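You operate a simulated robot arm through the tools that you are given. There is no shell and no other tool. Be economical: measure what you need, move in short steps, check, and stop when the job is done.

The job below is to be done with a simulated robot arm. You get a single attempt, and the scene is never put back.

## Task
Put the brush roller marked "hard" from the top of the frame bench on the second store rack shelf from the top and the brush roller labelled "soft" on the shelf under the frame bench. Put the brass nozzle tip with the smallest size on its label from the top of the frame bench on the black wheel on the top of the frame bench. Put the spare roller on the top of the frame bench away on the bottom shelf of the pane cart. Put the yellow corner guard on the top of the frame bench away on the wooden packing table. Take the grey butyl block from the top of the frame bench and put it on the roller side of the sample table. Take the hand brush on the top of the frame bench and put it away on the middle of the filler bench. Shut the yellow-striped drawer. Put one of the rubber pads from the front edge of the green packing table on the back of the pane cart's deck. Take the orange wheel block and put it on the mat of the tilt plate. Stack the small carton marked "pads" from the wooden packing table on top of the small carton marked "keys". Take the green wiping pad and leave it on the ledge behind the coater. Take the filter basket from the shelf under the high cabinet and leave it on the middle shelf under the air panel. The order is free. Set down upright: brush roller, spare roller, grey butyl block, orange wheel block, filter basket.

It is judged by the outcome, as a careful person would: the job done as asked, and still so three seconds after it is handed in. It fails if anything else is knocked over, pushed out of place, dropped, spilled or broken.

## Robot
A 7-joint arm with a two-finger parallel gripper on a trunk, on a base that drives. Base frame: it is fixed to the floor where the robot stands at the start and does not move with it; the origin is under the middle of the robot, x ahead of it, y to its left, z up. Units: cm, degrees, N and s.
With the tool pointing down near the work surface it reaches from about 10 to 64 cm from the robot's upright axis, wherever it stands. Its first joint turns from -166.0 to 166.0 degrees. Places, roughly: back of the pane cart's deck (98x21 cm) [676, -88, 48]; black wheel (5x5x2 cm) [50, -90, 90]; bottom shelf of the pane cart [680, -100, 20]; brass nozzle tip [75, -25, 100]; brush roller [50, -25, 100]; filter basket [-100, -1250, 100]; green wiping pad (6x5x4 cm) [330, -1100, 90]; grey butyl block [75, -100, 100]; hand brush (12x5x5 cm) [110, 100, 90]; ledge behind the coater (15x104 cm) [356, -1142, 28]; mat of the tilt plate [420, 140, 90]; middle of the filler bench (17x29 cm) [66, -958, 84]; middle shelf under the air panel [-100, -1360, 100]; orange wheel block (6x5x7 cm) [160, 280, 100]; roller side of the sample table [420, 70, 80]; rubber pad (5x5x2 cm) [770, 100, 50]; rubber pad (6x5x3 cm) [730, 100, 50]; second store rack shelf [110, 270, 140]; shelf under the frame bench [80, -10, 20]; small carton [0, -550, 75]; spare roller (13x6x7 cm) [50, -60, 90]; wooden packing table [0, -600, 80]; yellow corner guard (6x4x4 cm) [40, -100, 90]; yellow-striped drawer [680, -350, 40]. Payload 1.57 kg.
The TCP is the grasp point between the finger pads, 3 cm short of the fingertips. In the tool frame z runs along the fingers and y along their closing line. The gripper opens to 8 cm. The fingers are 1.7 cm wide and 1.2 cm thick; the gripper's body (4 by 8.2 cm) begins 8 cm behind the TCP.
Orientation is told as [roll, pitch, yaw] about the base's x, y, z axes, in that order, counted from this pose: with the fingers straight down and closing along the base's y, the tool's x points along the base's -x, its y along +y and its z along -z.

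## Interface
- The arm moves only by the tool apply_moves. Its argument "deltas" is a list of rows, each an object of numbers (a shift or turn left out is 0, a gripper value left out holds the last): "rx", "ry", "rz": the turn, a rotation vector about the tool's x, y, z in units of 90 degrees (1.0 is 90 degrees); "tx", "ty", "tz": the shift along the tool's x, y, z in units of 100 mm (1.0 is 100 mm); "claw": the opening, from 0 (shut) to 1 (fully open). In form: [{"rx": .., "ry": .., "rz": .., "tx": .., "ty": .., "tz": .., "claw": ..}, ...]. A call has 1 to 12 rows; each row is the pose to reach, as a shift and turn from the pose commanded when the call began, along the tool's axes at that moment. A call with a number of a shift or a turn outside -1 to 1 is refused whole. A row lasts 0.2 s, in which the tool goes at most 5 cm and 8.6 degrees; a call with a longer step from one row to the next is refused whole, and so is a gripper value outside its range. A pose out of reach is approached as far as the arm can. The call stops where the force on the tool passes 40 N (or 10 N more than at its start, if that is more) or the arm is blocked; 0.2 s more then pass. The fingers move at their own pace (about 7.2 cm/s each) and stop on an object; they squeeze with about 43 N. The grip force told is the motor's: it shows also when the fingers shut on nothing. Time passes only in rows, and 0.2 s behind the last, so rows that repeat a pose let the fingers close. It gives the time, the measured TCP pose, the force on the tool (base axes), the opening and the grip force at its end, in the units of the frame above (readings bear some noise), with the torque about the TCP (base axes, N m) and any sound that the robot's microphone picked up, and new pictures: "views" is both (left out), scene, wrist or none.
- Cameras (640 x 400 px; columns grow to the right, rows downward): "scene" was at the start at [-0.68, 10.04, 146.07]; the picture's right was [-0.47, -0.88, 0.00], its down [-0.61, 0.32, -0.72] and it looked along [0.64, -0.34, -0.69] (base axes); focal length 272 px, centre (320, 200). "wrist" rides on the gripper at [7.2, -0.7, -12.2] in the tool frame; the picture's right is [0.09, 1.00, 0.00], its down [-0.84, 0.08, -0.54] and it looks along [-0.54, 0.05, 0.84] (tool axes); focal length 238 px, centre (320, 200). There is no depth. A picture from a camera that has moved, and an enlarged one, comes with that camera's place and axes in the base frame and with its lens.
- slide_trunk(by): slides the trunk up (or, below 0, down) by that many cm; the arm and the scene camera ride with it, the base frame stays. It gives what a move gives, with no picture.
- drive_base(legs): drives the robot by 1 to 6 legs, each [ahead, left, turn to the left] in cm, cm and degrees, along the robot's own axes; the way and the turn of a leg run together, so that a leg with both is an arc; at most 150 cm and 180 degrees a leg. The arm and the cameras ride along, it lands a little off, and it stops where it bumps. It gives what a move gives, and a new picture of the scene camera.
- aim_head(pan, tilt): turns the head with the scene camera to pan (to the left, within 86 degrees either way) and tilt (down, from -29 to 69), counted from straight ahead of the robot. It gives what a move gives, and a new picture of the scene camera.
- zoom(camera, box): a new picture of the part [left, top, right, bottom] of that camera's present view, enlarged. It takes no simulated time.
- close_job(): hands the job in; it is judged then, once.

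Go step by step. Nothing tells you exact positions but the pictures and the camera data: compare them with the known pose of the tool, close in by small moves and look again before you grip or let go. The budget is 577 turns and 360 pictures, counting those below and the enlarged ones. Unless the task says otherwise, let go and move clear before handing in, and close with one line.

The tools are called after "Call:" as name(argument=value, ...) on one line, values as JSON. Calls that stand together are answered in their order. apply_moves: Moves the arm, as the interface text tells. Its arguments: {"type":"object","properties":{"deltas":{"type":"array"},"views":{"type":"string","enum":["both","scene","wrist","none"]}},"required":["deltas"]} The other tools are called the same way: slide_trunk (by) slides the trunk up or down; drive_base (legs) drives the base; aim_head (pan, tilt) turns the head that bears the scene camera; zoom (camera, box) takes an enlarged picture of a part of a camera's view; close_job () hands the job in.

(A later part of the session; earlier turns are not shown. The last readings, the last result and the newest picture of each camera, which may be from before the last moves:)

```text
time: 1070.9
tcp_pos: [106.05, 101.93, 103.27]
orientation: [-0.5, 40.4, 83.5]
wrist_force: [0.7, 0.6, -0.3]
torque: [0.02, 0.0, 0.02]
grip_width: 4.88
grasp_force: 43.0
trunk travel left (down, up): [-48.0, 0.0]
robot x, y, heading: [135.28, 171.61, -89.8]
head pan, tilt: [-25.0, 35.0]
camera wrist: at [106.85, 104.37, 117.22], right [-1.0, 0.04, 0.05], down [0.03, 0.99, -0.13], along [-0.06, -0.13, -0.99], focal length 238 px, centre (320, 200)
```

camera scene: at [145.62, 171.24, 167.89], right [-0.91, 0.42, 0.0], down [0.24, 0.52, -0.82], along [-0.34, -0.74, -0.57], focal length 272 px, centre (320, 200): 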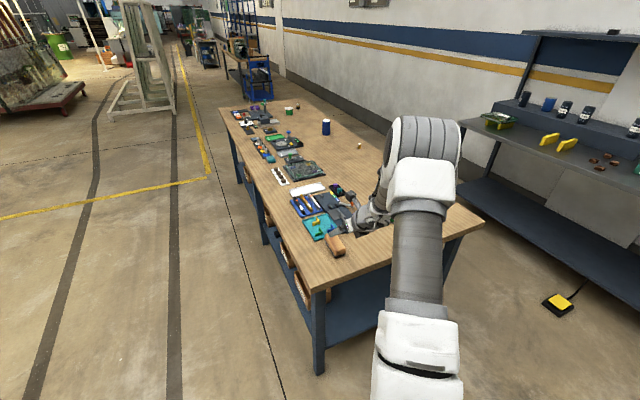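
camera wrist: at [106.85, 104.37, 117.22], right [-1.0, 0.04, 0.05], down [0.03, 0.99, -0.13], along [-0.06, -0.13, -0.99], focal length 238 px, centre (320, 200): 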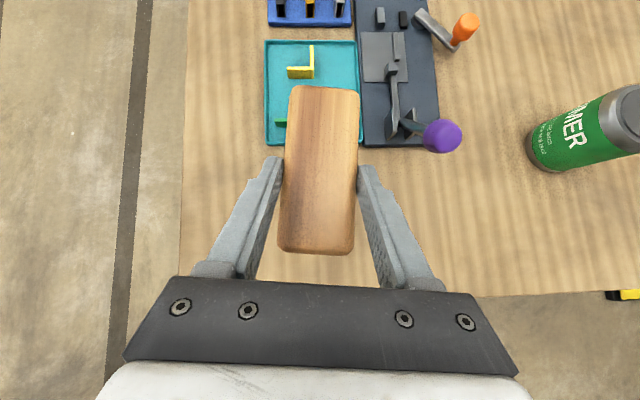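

Brush held. Drive south along the aisle toward the filler bench.

Call:
drive_base(legs=[[0, 60, 0], [150, 0, 0], [150, 0, 0], [150, 0, 0], [0, -85, 0]])

Call:
drive_base(legs=[[145, 5, 0], [145, 5, 0], [130, 5, 0]])

Call:
aim_head(pan=0, tilt=15)

```text
time: 1110.8
tcp_pos: [92.99, -351.73, 103.18]
orientation: [-0.5, 40.4, 84.9]
wrist_force: [-0.1, -0.1, -1.0]
torque: [0.01, -0.02, 0.0]
grip_width: 4.93
grasp_force: 43.0
trunk travel left (down, up): [-48.0, 0.0]
robot x, y, heading: [120.46, -281.43, -88.1]
head pan, tilt: [-25.0, 35.0]
camera scene: at [130.77, -281.44, 167.89], right [-0.92, 0.39, 0.0], down [0.23, 0.53, -0.82], along [-0.32, -0.75, -0.57], focal length 272 px, centre (320, 200)
```

scene: 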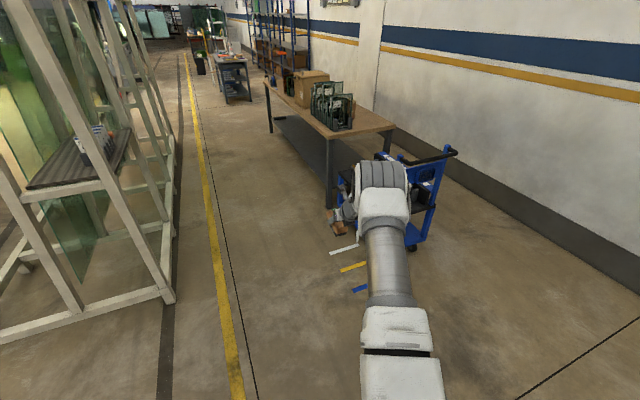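

```text
time: 1136.0
tcp_pos: [117.42, -748.92, 103.15]
orientation: [-0.4, 40.4, 85.0]
wrist_force: [-0.7, 0.2, -1.1]
torque: [0.03, 0.0, -0.02]
grip_width: 4.89
grasp_force: 43.4
trunk travel left (down, up): [-48.0, 0.0]
robot x, y, heading: [145.11, -678.92, -88.0]
head pan, tilt: [-25.0, 35.0]
stopped in leg 3: the robot was blocked; the commanded pose is now the measured one
camera scene: at [155.24, -678.58, 167.88], right [-0.92, 0.39, 0.0], down [0.23, 0.53, -0.82], along [-0.32, -0.75, -0.57], focal length 272 px, centre (320, 200)
```

scene: 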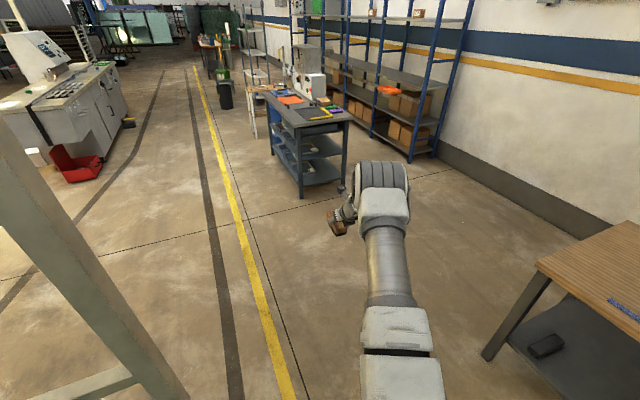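

```text
time: 1136.8
tcp_pos: [117.34, -749.03, 103.26]
orientation: [-0.5, 40.4, 84.9]
wrist_force: [0.4, -0.7, -1.0]
torque: [0.02, 0.0, 0.02]
grip_width: 4.92
grasp_force: 42.7
trunk travel left (down, up): [-48.0, 0.0]
robot x, y, heading: [144.96, -679.09, -87.8]
head pan, tilt: [0.0, 15.0]
camera scene: at [158.99, -679.95, 171.08], right [-1.0, -0.03, 0.0], down [-0.01, 0.26, -0.97], along [0.03, -0.97, -0.26], focal length 272 px, centre (320, 200)
```

scene: 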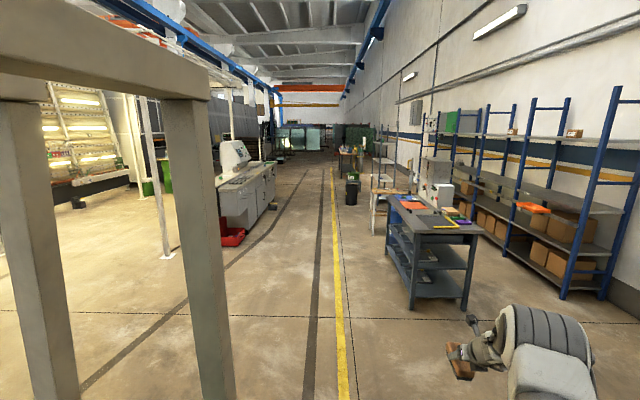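

I bumped the A-frame's end; I sidestep right and continue to the filler bench (dark bench ahead).

Call:
drive_base(legs=[[0, -25, 0], [0, 0, -2.2], [120, 0, 0], [0, 40, 0], [140, 0, 0], [0, 0, -90]])

Call:
aim_head(pan=10, tilt=35)

```text
time: 1164.5
tcp_pos: [91.05, -910.31, 103.09]
orientation: [-0.4, 40.4, -5.8]
wrist_force: [-0.3, -0.8, -1.9]
torque: [0.01, -0.01, 0.01]
grip_width: 4.92
grasp_force: 42.8
trunk travel left (down, up): [-48.0, 0.0]
robot x, y, heading: [160.65, -938.84, -179.2]
head pan, tilt: [0.0, 15.0]
camera scene: at [159.63, -953.03, 171.09], right [-0.02, 1.0, 0.0], down [0.26, 0.0, -0.97], along [-0.97, -0.02, -0.26], focal length 272 px, centre (320, 200)
```

scene: 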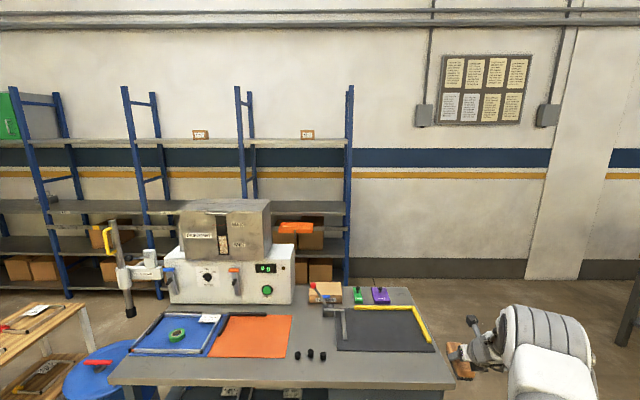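

```text
time: 1165.4
tcp_pos: [91.01, -910.31, 103.07]
orientation: [-0.5, 40.4, -5.8]
wrist_force: [-0.2, -0.3, -1.2]
torque: [-0.02, -0.02, -0.01]
grip_width: 4.91
grasp_force: 42.7
trunk travel left (down, up): [-48.0, 0.0]
robot x, y, heading: [160.38, -938.28, -179.2]
head pan, tilt: [10.0, 35.0]
camera scene: at [160.32, -954.55, 167.89], right [-0.19, 0.98, 0.0], down [0.56, 0.11, -0.82], along [-0.8, -0.16, -0.57], focal length 272 px, centre (320, 200)
```

scene: 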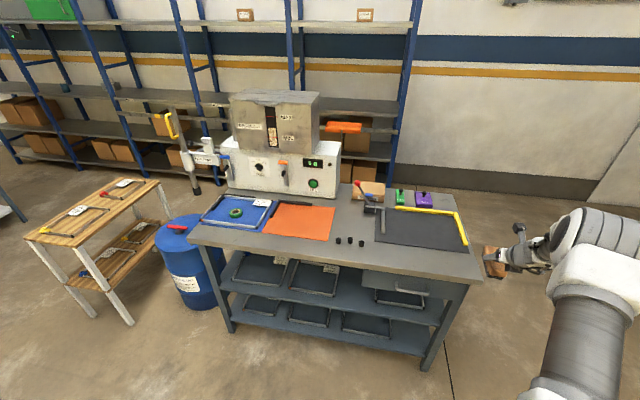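

Call:
zoom(camera="scene", box=[260, 170, 480, 290])

```text
2.91 times, centred on (370, 230) of scene
camera zoom: at [160.32, -954.55, 167.89], right [-0.19, 0.98, 0.0], down [0.56, 0.11, -0.82], along [-0.8, -0.16, -0.57], focal length 793 px, centre (174, 113)
```

zoom: 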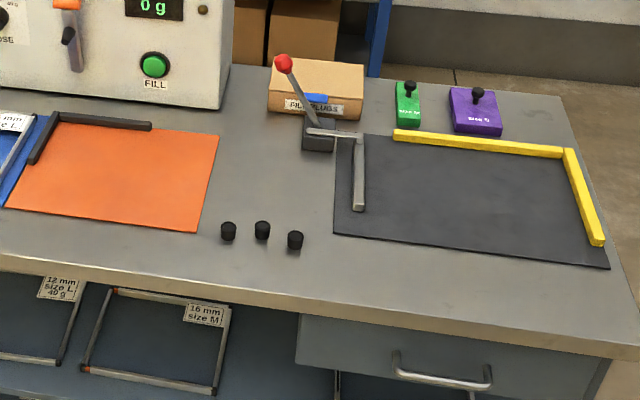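

Call:
drive_base(legs=[[0, 48.5, -0.8], [25, 0, 0]])

Call:
apply_moves(deltas=[{"claw": 0}], views="wrist")

```text
time: 1171.4
tcp_pos: [66.71, -958.23, 103.06]
orientation: [-0.5, 40.4, -6.4]
wrist_force: [-0.3, 0.2, -1.8]
torque: [0.01, -0.04, 0.01]
grip_width: 4.91
grasp_force: 42.6
trunk travel left (down, up): [-48.0, 0.0]
robot x, y, heading: [136.18, -987.4, -179.8]
head pan, tilt: [10.0, 35.0]
camera scene: at [135.44, -1003.17, 167.89], right [-0.18, 0.98, 0.0], down [0.56, 0.1, -0.82], along [-0.81, -0.15, -0.57], focal length 272 px, centre (320, 200)
```

scene: 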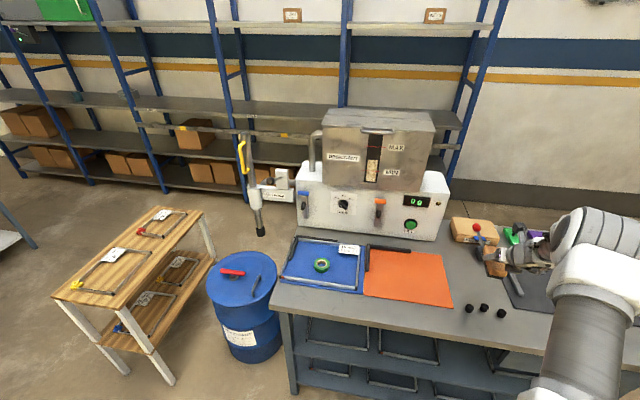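

```text
time: 1171.8
tcp_pos: [66.78, -958.21, 103.17]
orientation: [-0.5, 40.4, -6.6]
wrist_force: [0.3, 0.3, -1.0]
torque: [0.0, -0.01, 0.04]
grip_width: 4.89
grasp_force: 43.0
trunk travel left (down, up): [-48.0, 0.0]
robot x, y, heading: [136.27, -987.71, -179.7]
head pan, tilt: [10.0, 35.0]
camera wrist: at [69.04, -959.02, 117.14], right [0.04, 1.0, 0.05], down [0.99, -0.03, -0.13], along [-0.13, 0.06, -0.99], focal length 238 px, centre (320, 200)
```

wrist: 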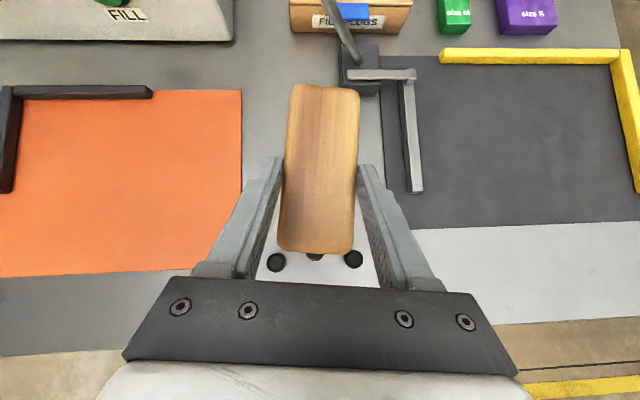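

Call:
drive_base(legs=[[7.3, 0, 0]])

Call:
apply_moves(deltas=[{"tx": -0.2, "tz": 0.24, "claw": 0}, {"tx": -0.45, "tz": 0.53, "claw": 0}, {"tx": -0.7, "tz": 0.83, "claw": 0}, {"tx": -0.8, "tz": 0.95, "claw": 0}], views="wrist")

```text
time: 1172.9
tcp_pos: [59.5, -958.34, 103.19]
orientation: [-0.5, 40.4, -6.6]
wrist_force: [-0.7, -0.7, -0.7]
torque: [0.0, -0.04, 0.01]
grip_width: 4.9
grasp_force: 42.7
trunk travel left (down, up): [-48.0, 0.0]
robot x, y, heading: [128.97, -987.3, -180.1]
head pan, tilt: [10.0, 35.0]
camera scene: at [128.15, -1003.2, 167.88], right [-0.18, 0.98, 0.0], down [0.56, 0.1, -0.82], along [-0.81, -0.15, -0.57], focal length 272 px, centre (320, 200)
```

scene: 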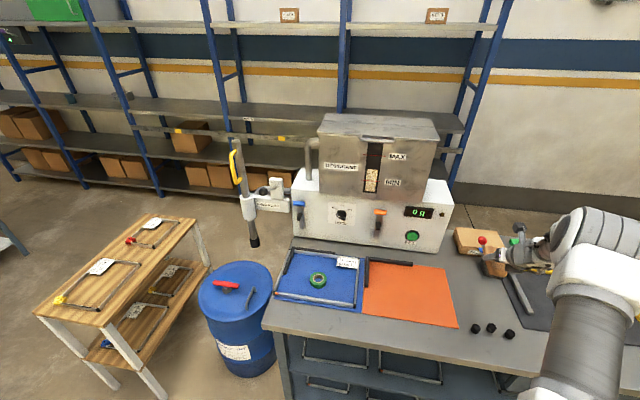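

```text
time: 1173.9
tcp_pos: [59.42, -958.15, 90.7]
orientation: [-0.5, 40.4, -6.6]
wrist_force: [-0.1, -0.4, -0.6]
torque: [0.0, 0.02, -0.01]
grip_width: 4.91
grasp_force: 42.8
trunk travel left (down, up): [-48.0, 0.0]
robot x, y, heading: [128.64, -987.43, -179.6]
head pan, tilt: [10.0, 35.0]
camera wrist: at [61.68, -959.07, 104.69], right [0.04, 1.0, 0.05], down [0.99, -0.03, -0.13], along [-0.13, 0.06, -0.99], focal length 238 px, centre (320, 200)
```

wrist: 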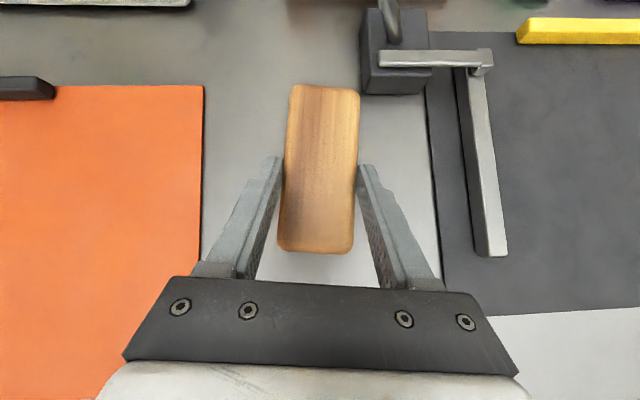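

Call:
apply_moves(deltas=[{"tx": -0.12, "tz": -0.1, "ty": -0.08, "claw": 0}, {"tx": -0.21, "tz": -0.18, "ty": -0.15, "claw": 0}], views="none")

Call:
apply_moves(deltas=[{"tx": -0.07, "tz": 0.08, "claw": 0}, {"tx": -0.14, "tz": 0.16, "claw": 0}, {"tx": -0.18, "tz": 0.21, "claw": 0}, {"tx": -0.22, "tz": 0.26, "claw": 0}], views="wrist")

```text
time: 1174.5
tcp_pos: [61.86, -960.06, 90.78]
orientation: [-0.3, 40.3, -6.6]
wrist_force: [-0.4, -0.4, -0.9]
torque: [0.01, 0.01, 0.0]
grip_width: 4.93
grasp_force: 43.0
trunk travel left (down, up): [-48.0, 0.0]
robot x, y, heading: [128.49, -987.29, -179.7]
head pan, tilt: [10.0, 35.0]
```

```text
time: 1175.2
tcp_pos: [61.26, -959.8, 89.47]
orientation: [-0.4, 41.5, -6.6]
wrist_force: [-5.0, 1.1, 13.7]
torque: [0.07, -0.21, 0.0]
grip_width: 4.91
grasp_force: 43.0
trunk travel left (down, up): [-48.0, 0.0]
robot x, y, heading: [128.78, -987.34, -179.5]
head pan, tilt: [10.0, 35.0]
stopped in row 3: the force on the tool passed its limit at 42 N (the readings are from after the stop); the commanded pose is now the measured one
camera wrist: at [63.98, -960.7, 103.44], right [0.04, 1.0, 0.06], down [0.99, -0.03, -0.15], along [-0.15, 0.06, -0.99], focal length 238 px, centre (320, 200)
```

wrist: 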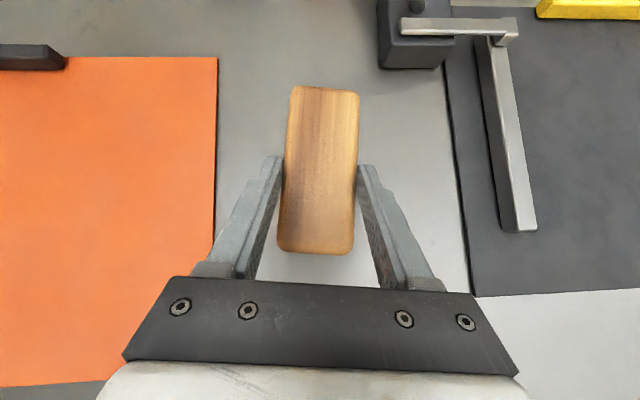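

Call:
apply_moves(deltas=[{"tx": 0.02, "tz": -0.024, "ry": -0.01, "claw": 0}, {"tx": 0.02, "tz": -0.024, "ry": -0.01, "claw": 0.75}, {"tx": 0.02, "tz": -0.024, "ry": -0.01, "claw": 0.85}, {"tx": 0.02, "tz": -0.024, "ry": -0.01, "claw": 0.85}, {"tx": 0.2, "tz": -0.24, "claw": 0.85}, {"tx": 0.5, "tz": -0.6, "claw": 0.85}, {"tx": 0.7, "tz": -0.84, "claw": 0.85}], views="wrist")

```text
time: 1176.8
tcp_pos: [61.86, -959.82, 99.9]
orientation: [-0.5, 41.1, -6.6]
wrist_force: [-0.7, -0.5, 0.1]
torque: [-0.01, 0.03, 0.03]
grip_width: 6.78
grasp_force: 0.0
trunk travel left (down, up): [-48.0, 0.0]
robot x, y, heading: [128.75, -987.77, -179.6]
head pan, tilt: [10.0, 35.0]
camera wrist: at [64.47, -960.7, 114.0], right [0.04, 1.0, 0.05], down [0.99, -0.03, -0.14], along [-0.14, 0.06, -0.99], focal length 238 px, centre (320, 200)
```

wrist: 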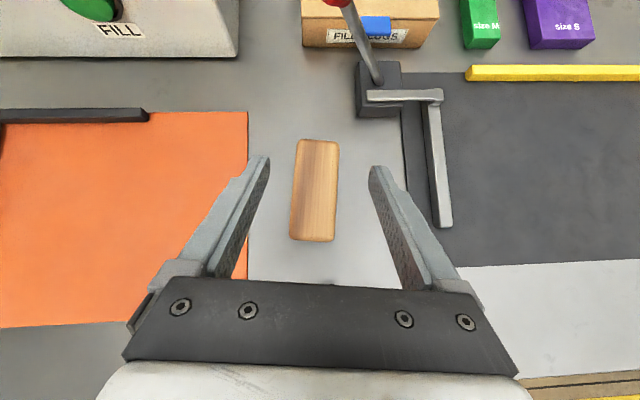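

Call:
drive_base(legs=[[-35, 0, 0]])

Call:
zoom(camera="scene", box=[300, 180, 620, 360])

Call:
aim_head(pan=70, tilt=15)

```text
time: 1179.7
tcp_pos: [96.89, -959.68, 100.16]
orientation: [-0.5, 41.0, -6.4]
wrist_force: [-1.1, 0.8, 0.6]
torque: [0.01, 0.0, -0.01]
grip_width: 6.8
grasp_force: 0.1
trunk travel left (down, up): [-48.0, 0.0]
robot x, y, heading: [163.84, -987.12, -180.0]
head pan, tilt: [10.0, 35.0]
camera scene: at [163.21, -1003.02, 167.89], right [-0.18, 0.98, 0.0], down [0.56, 0.1, -0.82], along [-0.81, -0.15, -0.57], focal length 272 px, centre (320, 200)
```

scene: 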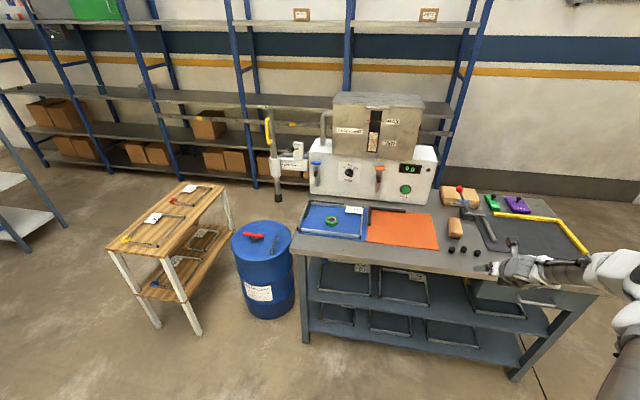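

```text
2.00 times, centred on (460, 270) of scene
camera zoom: at [163.21, -1003.02, 167.89], right [-0.18, 0.98, 0.0], down [0.56, 0.1, -0.82], along [-0.81, -0.15, -0.57], focal length 545 px, centre (40, 60)
```

zoom: 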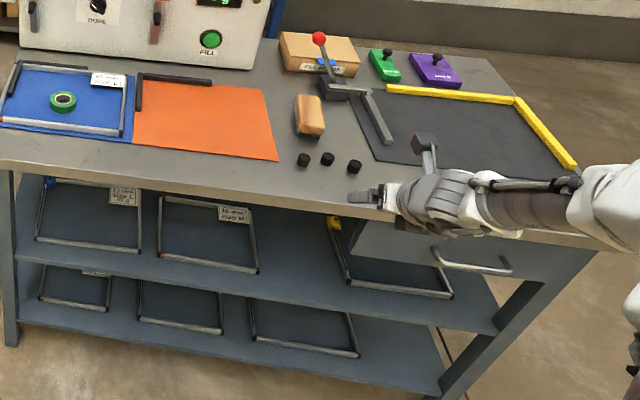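

```text
time: 1181.0
tcp_pos: [96.86, -959.59, 100.07]
orientation: [-0.6, 41.0, -6.5]
wrist_force: [-0.2, -0.2, 0.1]
torque: [-0.02, 0.02, -0.02]
grip_width: 6.8
grasp_force: 0.0
trunk travel left (down, up): [-48.0, 0.0]
robot x, y, heading: [163.91, -987.28, -179.6]
head pan, tilt: [70.0, 15.0]
camera scene: at [168.71, -1010.23, 171.08], right [-0.94, 0.34, 0.0], down [0.09, 0.24, -0.97], along [-0.33, -0.91, -0.26], focal length 272 px, centre (320, 200)
```

scene: 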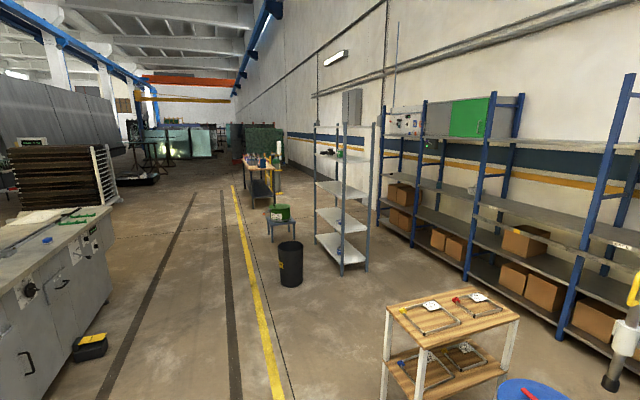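

Brush done, plugs undisturbed. Next the wiping pad at the coater on the other side of the aisle: turn to face it.

Call:
drive_base(legs=[[0, 0, 180], [0, -110, 0]])

Call:
aim_head(pan=0, tilt=30)

```text
time: 1199.5
tcp_pos: [228.88, -1126.3, 99.95]
orientation: [-0.5, 41.2, 172.3]
wrist_force: [-0.3, 0.3, 0.0]
torque: [0.01, -0.01, -0.01]
grip_width: 6.81
grasp_force: 0.1
trunk travel left (down, up): [-48.0, 0.0]
robot x, y, heading: [162.19, -1097.39, -0.7]
head pan, tilt: [70.0, 15.0]
camera scene: at [158.15, -1074.65, 171.09], right [0.94, -0.35, 0.0], down [-0.09, -0.24, -0.97], along [0.34, 0.9, -0.26], focal length 272 px, centre (320, 200)
```

scene: 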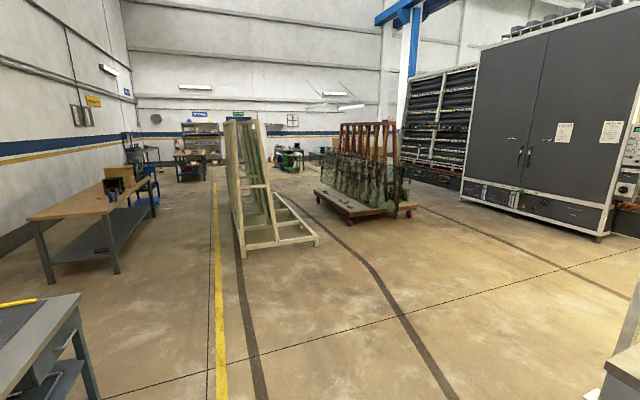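

```text
time: 1200.9
tcp_pos: [228.95, -1126.24, 99.93]
orientation: [-0.4, 41.1, 172.4]
wrist_force: [0.0, 1.1, -0.2]
torque: [0.01, 0.01, 0.04]
grip_width: 6.8
grasp_force: 0.0
trunk travel left (down, up): [-48.0, 0.0]
robot x, y, heading: [162.55, -1097.75, -0.8]
head pan, tilt: [0.0, 30.0]
camera scene: at [163.88, -1083.49, 168.67], right [-0.01, -1.0, 0.0], down [-0.5, 0.01, -0.87], along [0.87, -0.01, -0.5], focal length 272 px, centre (320, 200)
```

scene: 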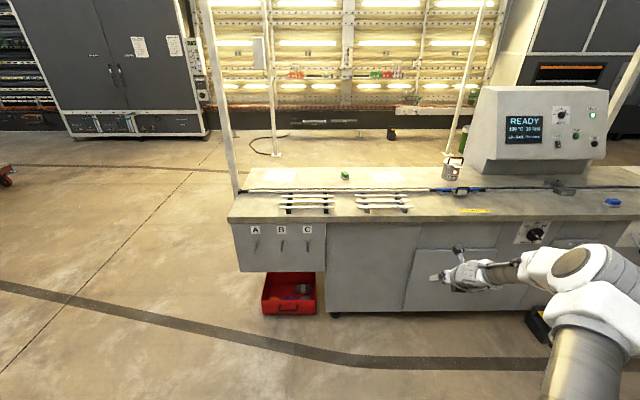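

The green pad sits near the back of the coater top at about (335,-1102). I'll go round behind the coater (reach is better there, and the ledge is on that side).

Call:
drive_base(legs=[[0, 147, 0.7], [45, 0, 0], [0, 0, 180], [-110, 0, 0], [-105, 0, 0]])

Call:
aim_head(pan=40, tilt=25)

```text
time: 1239.0
tcp_pos: [356.32, -919.58, 100.03]
orientation: [-0.5, 41.1, -6.4]
wrist_force: [0.0, 0.3, -0.6]
torque: [0.0, 0.0, -0.03]
grip_width: 6.79
grasp_force: 0.0
trunk travel left (down, up): [-48.0, 0.0]
robot x, y, heading: [423.4, -947.13, -179.4]
head pan, tilt: [0.0, 30.0]
camera scene: at [422.42, -961.16, 168.67], right [-0.01, 1.0, 0.0], down [0.5, 0.0, -0.87], along [-0.87, -0.01, -0.5], focal length 272 px, centre (320, 200)
```

scene: 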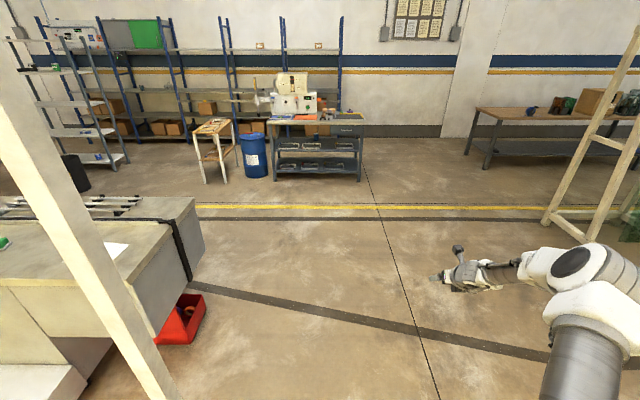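

```text
time: 1240.1
tcp_pos: [356.28, -919.53, 100.05]
orientation: [-0.5, 41.0, -6.4]
wrist_force: [0.8, -0.2, 0.6]
torque: [0.04, 0.02, -0.01]
grip_width: 6.8
grasp_force: 0.0
trunk travel left (down, up): [-48.0, 0.0]
robot x, y, heading: [423.34, -946.71, -179.1]
head pan, tilt: [40.0, 25.0]
camera scene: at [424.44, -967.05, 169.46], right [-0.65, 0.76, 0.0], down [0.32, 0.27, -0.91], along [-0.69, -0.59, -0.42], focal length 272 px, centre (320, 200)
```

scene: 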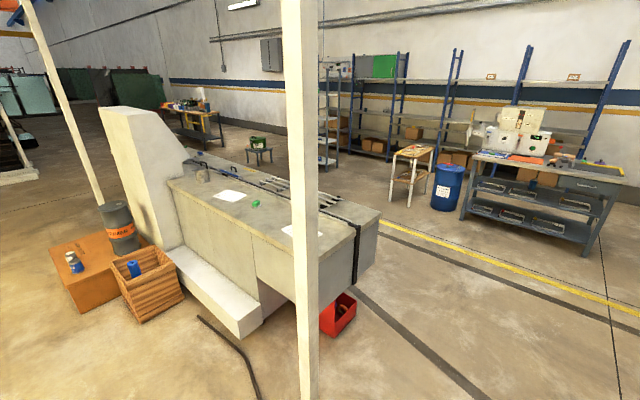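

There's a pole at the coater's corner and a cable near the ledge; I swing wide around them, then approach from behind.

Call:
drive_base(legs=[[-62, 0, -0.6], [0, 130, 0], [0, 52, 0]])

Call:
apply_moves(deltas=[{"tx": 0.2, "tz": -0.24, "ry": 0.07}, {"tx": 0.5, "tz": -0.6, "ry": 0.14}, {"tx": 0.8, "tz": -0.92, "ry": 0.21}], views="none")

Call:
drive_base(legs=[[50, 0, 0]])

Call:
apply_moves(deltas=[{"claw": 1}], views="wrist")

```text
time: 1258.0
tcp_pos: [417.8, -1098.58, 100.1]
orientation: [-0.6, 41.0, -7.2]
wrist_force: [0.0, 0.3, 0.5]
torque: [0.0, 0.0, -0.01]
grip_width: 6.79
grasp_force: 0.0
trunk travel left (down, up): [-48.0, 0.0]
robot x, y, heading: [484.39, -1127.28, 179.8]
head pan, tilt: [40.0, 25.0]
camera scene: at [485.09, -1147.09, 169.46], right [-0.64, 0.77, 0.0], down [0.33, 0.27, -0.91], along [-0.7, -0.58, -0.42], focal length 272 px, centre (320, 200)
```

scene: 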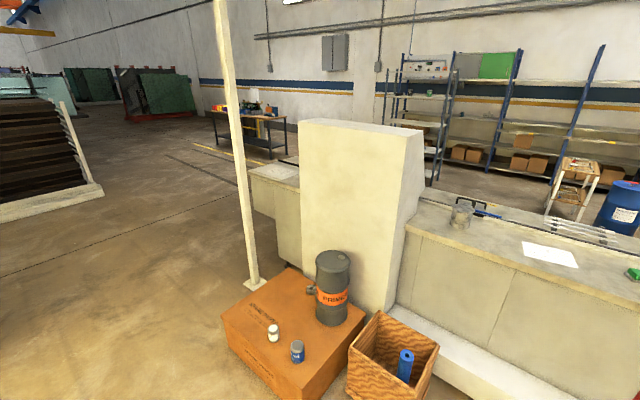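

```text
time: 1258.8
tcp_pos: [417.7, -1098.41, 112.18]
orientation: [-0.7, 60.2, -7.6]
wrist_force: [0.5, -1.1, 0.5]
torque: [0.01, -0.03, 0.02]
grip_width: 6.81
grasp_force: 0.1
trunk travel left (down, up): [-48.0, 0.0]
robot x, y, heading: [484.21, -1127.16, 179.9]
head pan, tilt: [40.0, 25.0]
```

```text
time: 1262.5
tcp_pos: [368.31, -1098.04, 112.18]
orientation: [-0.8, 60.0, -7.5]
wrist_force: [0.1, -0.1, -0.1]
torque: [-0.01, 0.0, 0.0]
grip_width: 6.81
grasp_force: 0.0
trunk travel left (down, up): [-48.0, 0.0]
robot x, y, heading: [434.85, -1126.67, 179.6]
head pan, tilt: [40.0, 25.0]
camera scene: at [435.67, -1146.76, 169.46], right [-0.64, 0.77, 0.0], down [0.33, 0.27, -0.91], along [-0.7, -0.58, -0.42], focal length 272 px, centre (320, 200)
```

scene: 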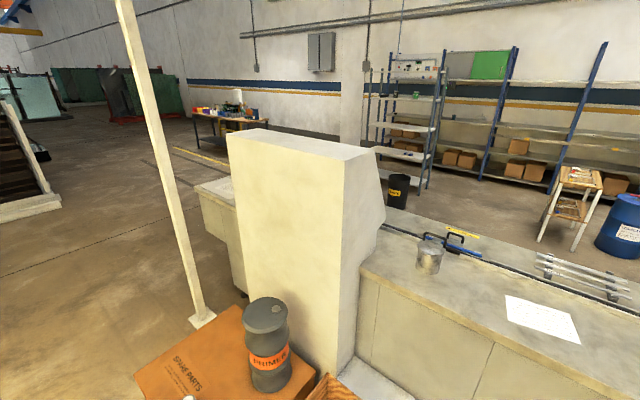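

```text
time: 1262.9
tcp_pos: [368.45, -1098.17, 112.07]
orientation: [-0.6, 60.0, -7.6]
wrist_force: [0.1, 0.6, 0.5]
torque: [0.0, -0.03, 0.03]
grip_width: 8.02
grasp_force: 0.0
trunk travel left (down, up): [-48.0, 0.0]
robot x, y, heading: [435.12, -1126.61, 179.9]
head pan, tilt: [40.0, 25.0]
camera wrist: at [375.2, -1099.48, 124.53], right [0.08, 0.99, 0.07], down [0.89, -0.03, -0.45], along [-0.45, 0.1, -0.89], focal length 238 px, centre (320, 200)
```

wrist: 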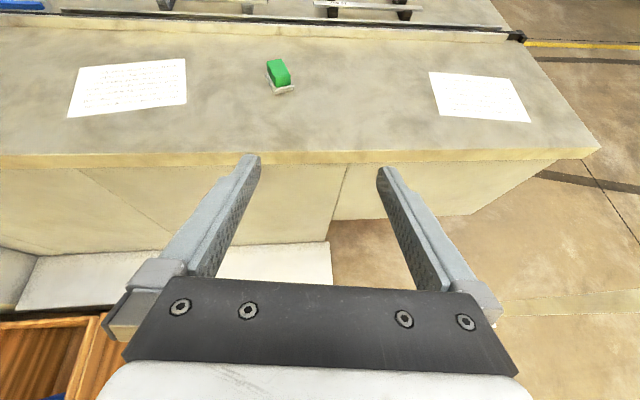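

Call:
drive_base(legs=[[18, 0, 0]])

Call:
apply_moves(deltas=[{"rx": 0.07, "rz": -0.04, "tx": -0.1, "tz": 0.1}, {"rx": 0.14, "rz": -0.08, "tx": -0.25, "tz": 0.25}, {"rx": 0.205, "rz": -0.118, "tx": -0.4, "tz": 0.4}], views="wrist")

```text
time: 1264.7
tcp_pos: [350.33, -1097.92, 112.02]
orientation: [-0.6, 59.9, -7.6]
wrist_force: [0.0, -0.4, 0.1]
torque: [0.01, -0.01, -0.01]
grip_width: 8.02
grasp_force: 0.0
trunk travel left (down, up): [-48.0, 0.0]
robot x, y, heading: [417.05, -1126.7, 179.6]
head pan, tilt: [40.0, 25.0]
camera scene: at [417.63, -1146.62, 169.46], right [-0.64, 0.77, 0.0], down [0.33, 0.27, -0.91], along [-0.7, -0.58, -0.42], focal length 272 px, centre (320, 200)
```

scene: 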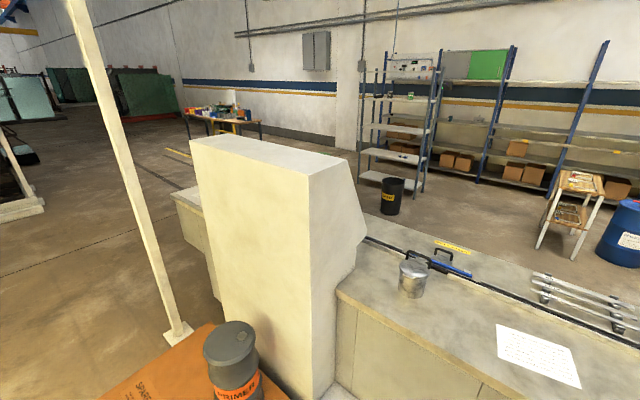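

```text
time: 1265.5
tcp_pos: [348.9, -1097.83, 106.78]
orientation: [-0.7, 60.1, 13.8]
wrist_force: [0.0, -0.4, -1.4]
torque: [-0.02, 0.0, -0.01]
grip_width: 7.99
grasp_force: 0.0
trunk travel left (down, up): [-48.0, 0.0]
robot x, y, heading: [416.38, -1126.44, 179.6]
head pan, tilt: [40.0, 25.0]
camera wrist: at [355.77, -1096.63, 119.07], right [-0.29, 0.95, 0.07], down [0.84, 0.29, -0.46], along [-0.46, -0.07, -0.89], focal length 238 px, centre (320, 200)
```

wrist: 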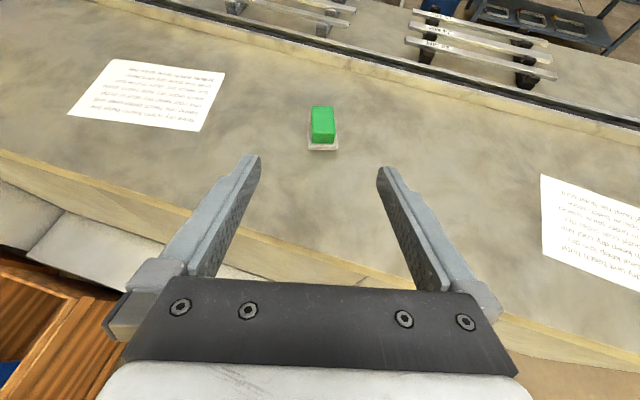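

Call:
drive_base(legs=[[9, 0, 0]])

Call:
apply_moves(deltas=[{"tx": -0.1, "tz": 0.3, "ty": 0.05}, {"tx": -0.2, "tz": 0.6, "ty": 0.05}, {"tx": -0.25, "tz": 0.9, "ty": 0.05}], views="wrist")

```text
time: 1266.8
tcp_pos: [340.0, -1097.74, 106.67]
orientation: [-0.8, 60.2, 13.6]
wrist_force: [0.2, -0.2, 0.6]
torque: [-0.02, 0.01, 0.0]
grip_width: 7.99
grasp_force: 0.1
trunk travel left (down, up): [-48.0, 0.0]
robot x, y, heading: [408.23, -1126.51, 179.4]
head pan, tilt: [40.0, 25.0]
camera scene: at [408.66, -1146.55, 169.46], right [-0.64, 0.77, 0.0], down [0.33, 0.27, -0.91], along [-0.7, -0.58, -0.42], focal length 272 px, centre (320, 200)
```

scene: 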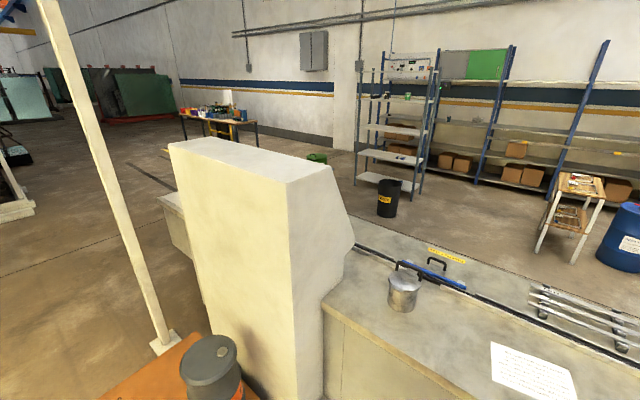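

```text
time: 1267.6
tcp_pos: [333.43, -1099.01, 100.04]
orientation: [-0.5, 60.1, 13.8]
wrist_force: [0.6, 1.2, 0.3]
torque: [-0.01, 0.0, 0.0]
grip_width: 8.01
grasp_force: 0.0
trunk travel left (down, up): [-48.0, 0.0]
robot x, y, heading: [407.96, -1126.51, 179.6]
head pan, tilt: [40.0, 25.0]
camera wrist: at [340.39, -1097.68, 112.42], right [-0.29, 0.95, 0.07], down [0.84, 0.29, -0.46], along [-0.46, -0.07, -0.89], focal length 238 px, centre (320, 200)
```

wrist: 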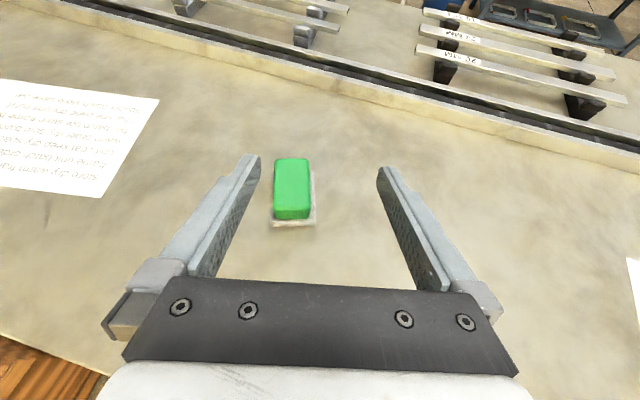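

Call:
apply_moves(deltas=[{"tx": -0.15, "tz": 0.25, "ty": -0.12}, {"tx": -0.35, "tz": 0.55, "ty": -0.23}, {"tx": -0.46, "tz": 0.75, "ty": -0.23}], views="wrist")

```text
time: 1268.4
tcp_pos: [329.98, -1102.16, 92.34]
orientation: [-0.8, 60.1, 13.7]
wrist_force: [0.2, -0.1, -0.3]
torque: [-0.01, 0.0, 0.01]
grip_width: 8.04
grasp_force: 0.1
trunk travel left (down, up): [-48.0, 0.0]
robot x, y, heading: [407.8, -1126.44, 179.3]
head pan, tilt: [40.0, 25.0]
camera wrist: at [336.9, -1100.96, 104.68], right [-0.29, 0.95, 0.07], down [0.84, 0.29, -0.46], along [-0.46, -0.07, -0.89], focal length 238 px, centre (320, 200)
```

wrist: 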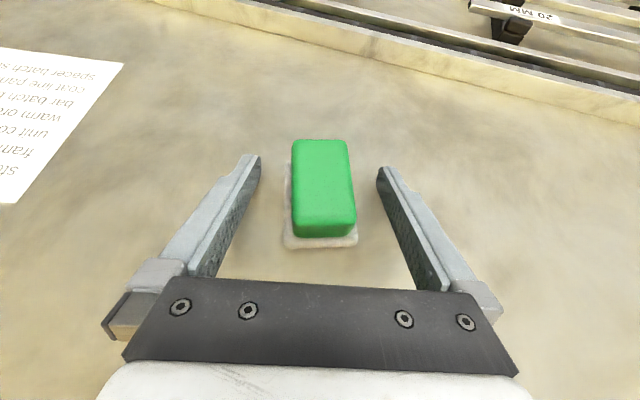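

Call:
apply_moves(deltas=[{"tx": -0.08, "tz": 0.12}, {"tx": -0.15, "tz": 0.22}, {"tx": -0.15, "tz": 0.22, "claw": 0}, {"tx": -0.15, "tz": 0.22, "claw": 0}, {"tx": -0.15, "tz": 0.22, "claw": 0}, {"tx": -0.15, "tz": 0.22, "claw": 0}], views="wrist")

```text
time: 1268.8
tcp_pos: [329.55, -1101.36, 92.23]
orientation: [-0.1, 60.8, 13.8]
wrist_force: [9.1, 3.4, 14.7]
torque: [-0.45, 0.11, 0.73]
grip_width: 8.02
grasp_force: 0.2
out of reach, approached as far as the arm can: row 2
trunk travel left (down, up): [-48.0, 0.0]
robot x, y, heading: [407.84, -1126.36, 179.4]
head pan, tilt: [40.0, 25.0]
stopped in row 2: the force on the tool passed its limit at 80 N (the readings are from after the stop); the commanded pose is now the measured one
camera wrist: at [336.54, -1100.33, 104.48], right [-0.28, 0.96, 0.08], down [0.84, 0.28, -0.47], along [-0.47, -0.06, -0.88], focal length 238 px, centre (320, 200)
```

wrist: 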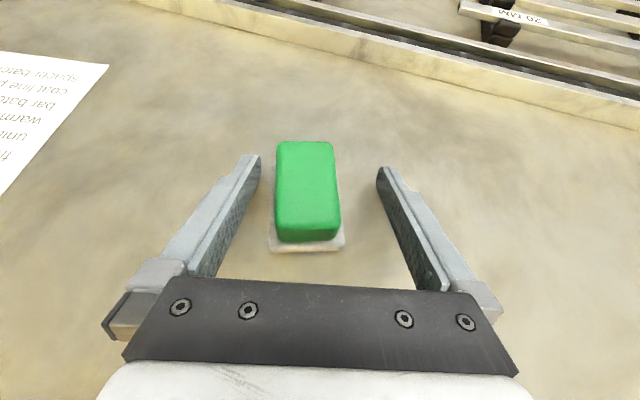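

The top surface is at z≈90, so I'm deep enough; centre and close.

Call:
apply_moves(deltas=[{"tx": 0.05, "tz": -0.03, "ty": -0.08}, {"tx": 0.05, "tz": -0.03, "ty": -0.08, "claw": 0}, {"tx": 0.05, "tz": -0.03, "ty": -0.08, "claw": 0}, {"tx": 0.05, "tz": -0.03, "ty": -0.08, "claw": 0}, {"tx": 0.05, "tz": -0.03, "ty": -0.08, "claw": 0}, {"tx": 0.1, "tz": -0.06, "ty": -0.08, "claw": 0}, {"tx": 0.25, "tz": -0.15, "ty": -0.08, "claw": 0}, {"tx": 0.45, "tz": -0.26, "ty": -0.08, "claw": 0}], views="wrist")

```text
time: 1270.6
tcp_pos: [329.55, -1102.66, 96.87]
orientation: [-0.2, 60.5, 13.8]
wrist_force: [0.2, -0.2, 0.4]
torque: [0.03, 0.0, 0.02]
grip_width: 4.35
grasp_force: 43.1
trunk travel left (down, up): [-48.0, 0.0]
robot x, y, heading: [407.74, -1126.24, 179.5]
head pan, tilt: [40.0, 25.0]
camera wrist: at [336.65, -1101.38, 109.26], right [-0.28, 0.96, 0.08], down [0.84, 0.29, -0.46], along [-0.46, -0.07, -0.88], focal length 238 px, centre (320, 200)
```

wrist: 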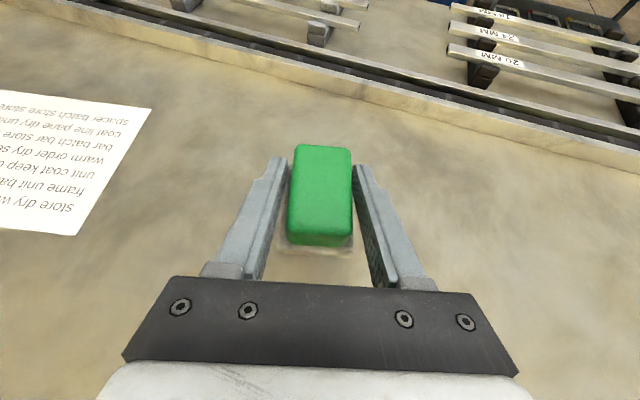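

Pad held. Back out and lower for the ledge behind the coater.

Call:
apply_moves(deltas=[{"tx": 0.25, "tz": -0.15, "claw": 0}, {"tx": 0.52, "tz": -0.3, "claw": 0}], views="none")

Call:
drive_base(legs=[[-50, 0, 0]])

Call:
slide_trunk(by=-40)

Call:
aim_head(pan=10, tilt=45)

Call:
apply_moves(deltas=[{"claw": 0}], views="wrist")

```text
time: 1271.2
tcp_pos: [329.69, -1102.54, 103.03]
orientation: [-0.3, 60.4, 13.8]
wrist_force: [-0.2, 0.7, 0.4]
torque: [-0.04, -0.01, -0.04]
grip_width: 4.37
grasp_force: 42.9
trunk travel left (down, up): [-48.0, 0.0]
robot x, y, heading: [407.68, -1126.2, 179.6]
head pan, tilt: [40.0, 25.0]
```

```text
time: 1274.9
tcp_pos: [379.2, -1103.0, 103.04]
orientation: [-0.2, 60.5, 14.0]
wrist_force: [0.2, -0.5, 0.0]
torque: [-0.04, 0.01, -0.05]
grip_width: 4.33
grasp_force: 43.7
trunk travel left (down, up): [-48.0, 0.0]
robot x, y, heading: [457.45, -1127.1, 179.9]
head pan, tilt: [40.0, 25.0]
camera scene: at [458.37, -1146.87, 169.46], right [-0.64, 0.77, 0.0], down [0.32, 0.27, -0.91], along [-0.7, -0.58, -0.42], focal length 272 px, centre (320, 200)
```

scene: 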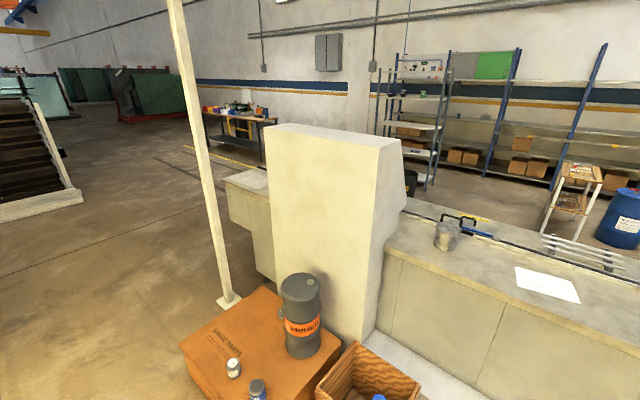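

```text
time: 1278.8
tcp_pos: [379.18, -1103.24, 63.03]
orientation: [-0.2, 60.4, 14.0]
wrist_force: [0.1, -0.3, -1.7]
torque: [-0.01, 0.02, 0.02]
grip_width: 4.37
grasp_force: 42.8
trunk travel left (down, up): [-8.0, 40.0]
robot x, y, heading: [457.53, -1126.86, 179.8]
head pan, tilt: [40.0, 25.0]
```

```text
time: 1279.7
tcp_pos: [379.27, -1103.33, 62.92]
orientation: [-0.3, 60.4, 14.0]
wrist_force: [0.2, 0.0, -0.6]
torque: [0.0, 0.01, -0.07]
grip_width: 4.37
grasp_force: 42.9
trunk travel left (down, up): [-8.0, 40.0]
robot x, y, heading: [457.76, -1126.62, 179.8]
head pan, tilt: [10.0, 45.0]
camera scene: at [457.43, -1142.36, 126.41], right [-0.17, 0.99, 0.0], down [0.7, 0.12, -0.71], along [-0.7, -0.12, -0.71], focal length 272 px, centre (320, 200)
```

scene: 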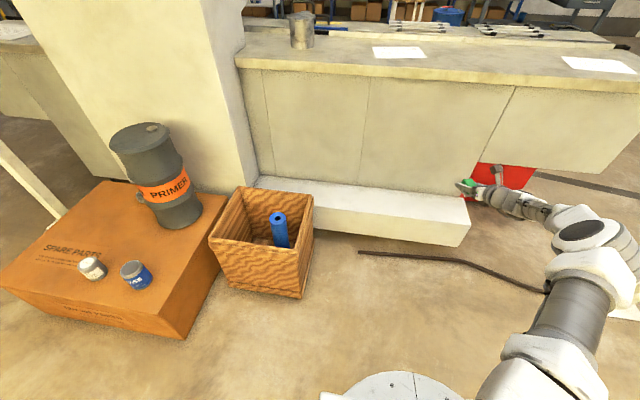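

```text
time: 1280.1
tcp_pos: [379.15, -1103.11, 62.96]
orientation: [-0.2, 60.5, 14.0]
wrist_force: [1.0, -0.2, -0.7]
torque: [0.02, 0.02, 0.01]
grip_width: 4.32
grasp_force: 42.8
trunk travel left (down, up): [-8.0, 40.0]
robot x, y, heading: [457.77, -1127.07, 179.8]
head pan, tilt: [10.0, 45.0]
camera wrist: at [386.12, -1102.07, 75.24], right [-0.29, 0.95, 0.08], down [0.84, 0.29, -0.46], along [-0.46, -0.07, -0.88], focal length 238 px, centre (320, 200)
```

wrist: 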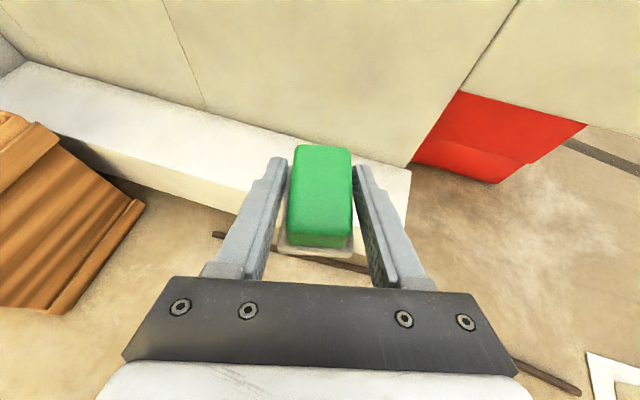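

Call:
slide_trunk(by=-8)

Call:
apply_moves(deltas=[{"tx": -0.3, "claw": 0}, {"tx": -0.6, "claw": 0}, {"tx": -0.85, "claw": 0}], views="none")

Call:
apply_moves(deltas=[{"tx": -0.3, "claw": 0}, {"tx": -0.6, "claw": 0}, {"tx": -0.85, "claw": 0}], views="none")

Call:
apply_moves(deltas=[{"tx": -0.3, "claw": 0}, {"tx": -0.5, "claw": 0}], views="wrist")

```text
time: 1281.3
tcp_pos: [379.05, -1103.3, 54.98]
orientation: [-0.3, 60.5, 14.0]
wrist_force: [0.9, 0.0, -0.4]
torque: [-0.02, 0.03, 0.0]
grip_width: 4.35
grasp_force: 42.4
trunk travel left (down, up): [0.0, 48.0]
robot x, y, heading: [457.13, -1126.68, 179.9]
head pan, tilt: [10.0, 45.0]
```

```text
time: 1282.1
tcp_pos: [383.06, -1102.23, 47.54]
orientation: [-0.3, 60.5, 14.0]
wrist_force: [-0.2, 0.0, -0.6]
torque: [0.02, 0.04, 0.02]
grip_width: 4.36
grasp_force: 42.8
trunk travel left (down, up): [0.0, 48.0]
robot x, y, heading: [457.56, -1126.83, 180.0]
head pan, tilt: [10.0, 45.0]
```

```text
time: 1282.9
tcp_pos: [387.34, -1101.2, 40.2]
orientation: [-0.2, 60.5, 14.0]
wrist_force: [-0.7, -0.7, -0.1]
torque: [0.04, 0.05, -0.01]
grip_width: 4.36
grasp_force: 42.9
trunk travel left (down, up): [0.0, 48.0]
robot x, y, heading: [457.39, -1126.65, 179.5]
head pan, tilt: [10.0, 45.0]
```

```text
time: 1283.5
tcp_pos: [389.68, -1100.61, 35.78]
orientation: [-0.1, 60.5, 14.0]
wrist_force: [0.1, -0.8, -0.3]
torque: [0.0, -0.02, -0.01]
grip_width: 4.37
grasp_force: 42.9
trunk travel left (down, up): [0.0, 48.0]
robot x, y, heading: [457.62, -1126.81, 179.7]
head pan, tilt: [10.0, 45.0]
camera wrist: at [396.63, -1099.44, 48.14], right [-0.29, 0.95, 0.08], down [0.84, 0.29, -0.46], along [-0.46, -0.07, -0.88], focal length 238 px, centre (320, 200)
```

wrist: 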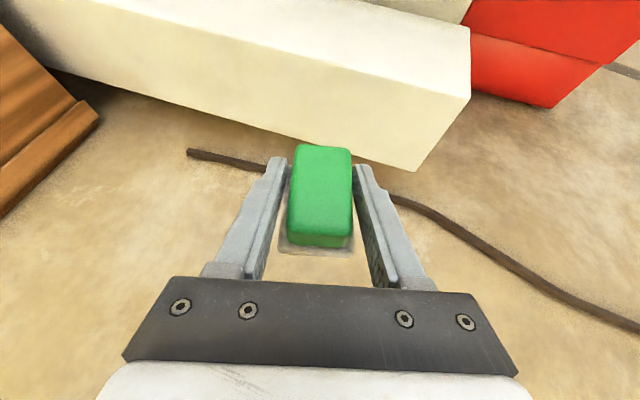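

Call:
drive_base(legs=[[0, 4, 0], [33, 0, 0]])

Call:
apply_moves(deltas=[{"tx": -0.1, "tz": 0.06, "claw": 0}, {"tx": -0.2, "tz": 0.115, "claw": 0}], views="wrist")

```text
time: 1286.8
tcp_pos: [356.71, -1104.72, 35.94]
orientation: [-0.3, 60.5, 14.2]
wrist_force: [0.3, -0.6, -1.2]
torque: [0.0, -0.01, -0.02]
grip_width: 4.36
grasp_force: 42.7
trunk travel left (down, up): [0.0, 48.0]
robot x, y, heading: [424.63, -1131.11, 180.1]
head pan, tilt: [10.0, 45.0]
camera scene: at [424.66, -1146.29, 118.4], right [-0.17, 0.98, 0.0], down [0.7, 0.12, -0.71], along [-0.7, -0.12, -0.71], focal length 272 px, centre (320, 200)
```

scene: 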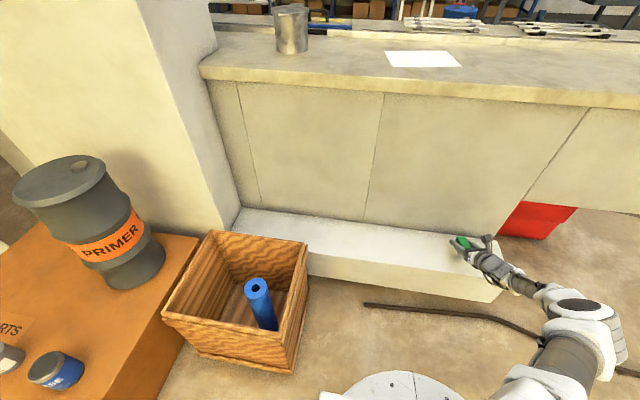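

```text
time: 1287.4
tcp_pos: [356.74, -1104.79, 33.42]
orientation: [-0.2, 60.5, 14.1]
wrist_force: [-0.4, -0.5, -0.8]
torque: [-0.01, -0.01, 0.02]
grip_width: 4.39
grasp_force: 42.8
trunk travel left (down, up): [0.0, 48.0]
robot x, y, heading: [424.4, -1130.54, 180.0]
head pan, tilt: [10.0, 45.0]
camera wrist: at [363.72, -1103.6, 45.8], right [-0.29, 0.95, 0.08], down [0.84, 0.29, -0.46], along [-0.46, -0.07, -0.88], focal length 238 px, centre (320, 200)
```

wrist: 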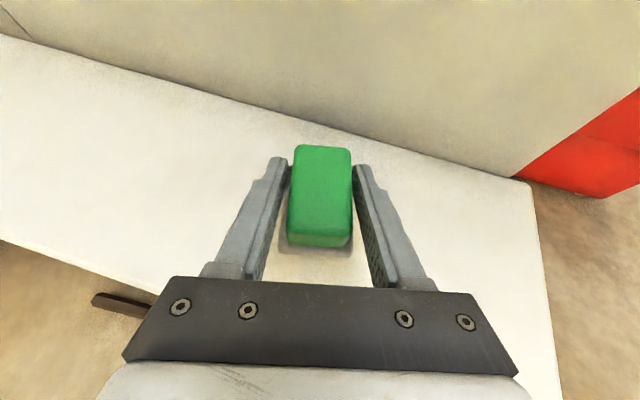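

Over the ledge, centred. Lower to contact.

Call:
apply_moves(deltas=[{"tx": -0.04, "tz": 0.025, "claw": 0}, {"tx": -0.09, "tz": 0.05, "claw": 0}, {"tx": -0.13, "tz": 0.075, "claw": 0}, {"tx": -0.17, "tz": 0.1, "claw": 0}, {"tx": -0.22, "tz": 0.125, "claw": 0}], views="none")

```text
time: 1288.6
tcp_pos: [356.56, -1104.77, 30.95]
orientation: [-0.4, 60.5, 14.2]
wrist_force: [0.1, -0.3, -0.6]
torque: [0.0, 0.0, 0.0]
grip_width: 4.37
grasp_force: 42.6
trunk travel left (down, up): [0.0, 48.0]
robot x, y, heading: [424.56, -1130.89, 179.9]
head pan, tilt: [10.0, 45.0]
```

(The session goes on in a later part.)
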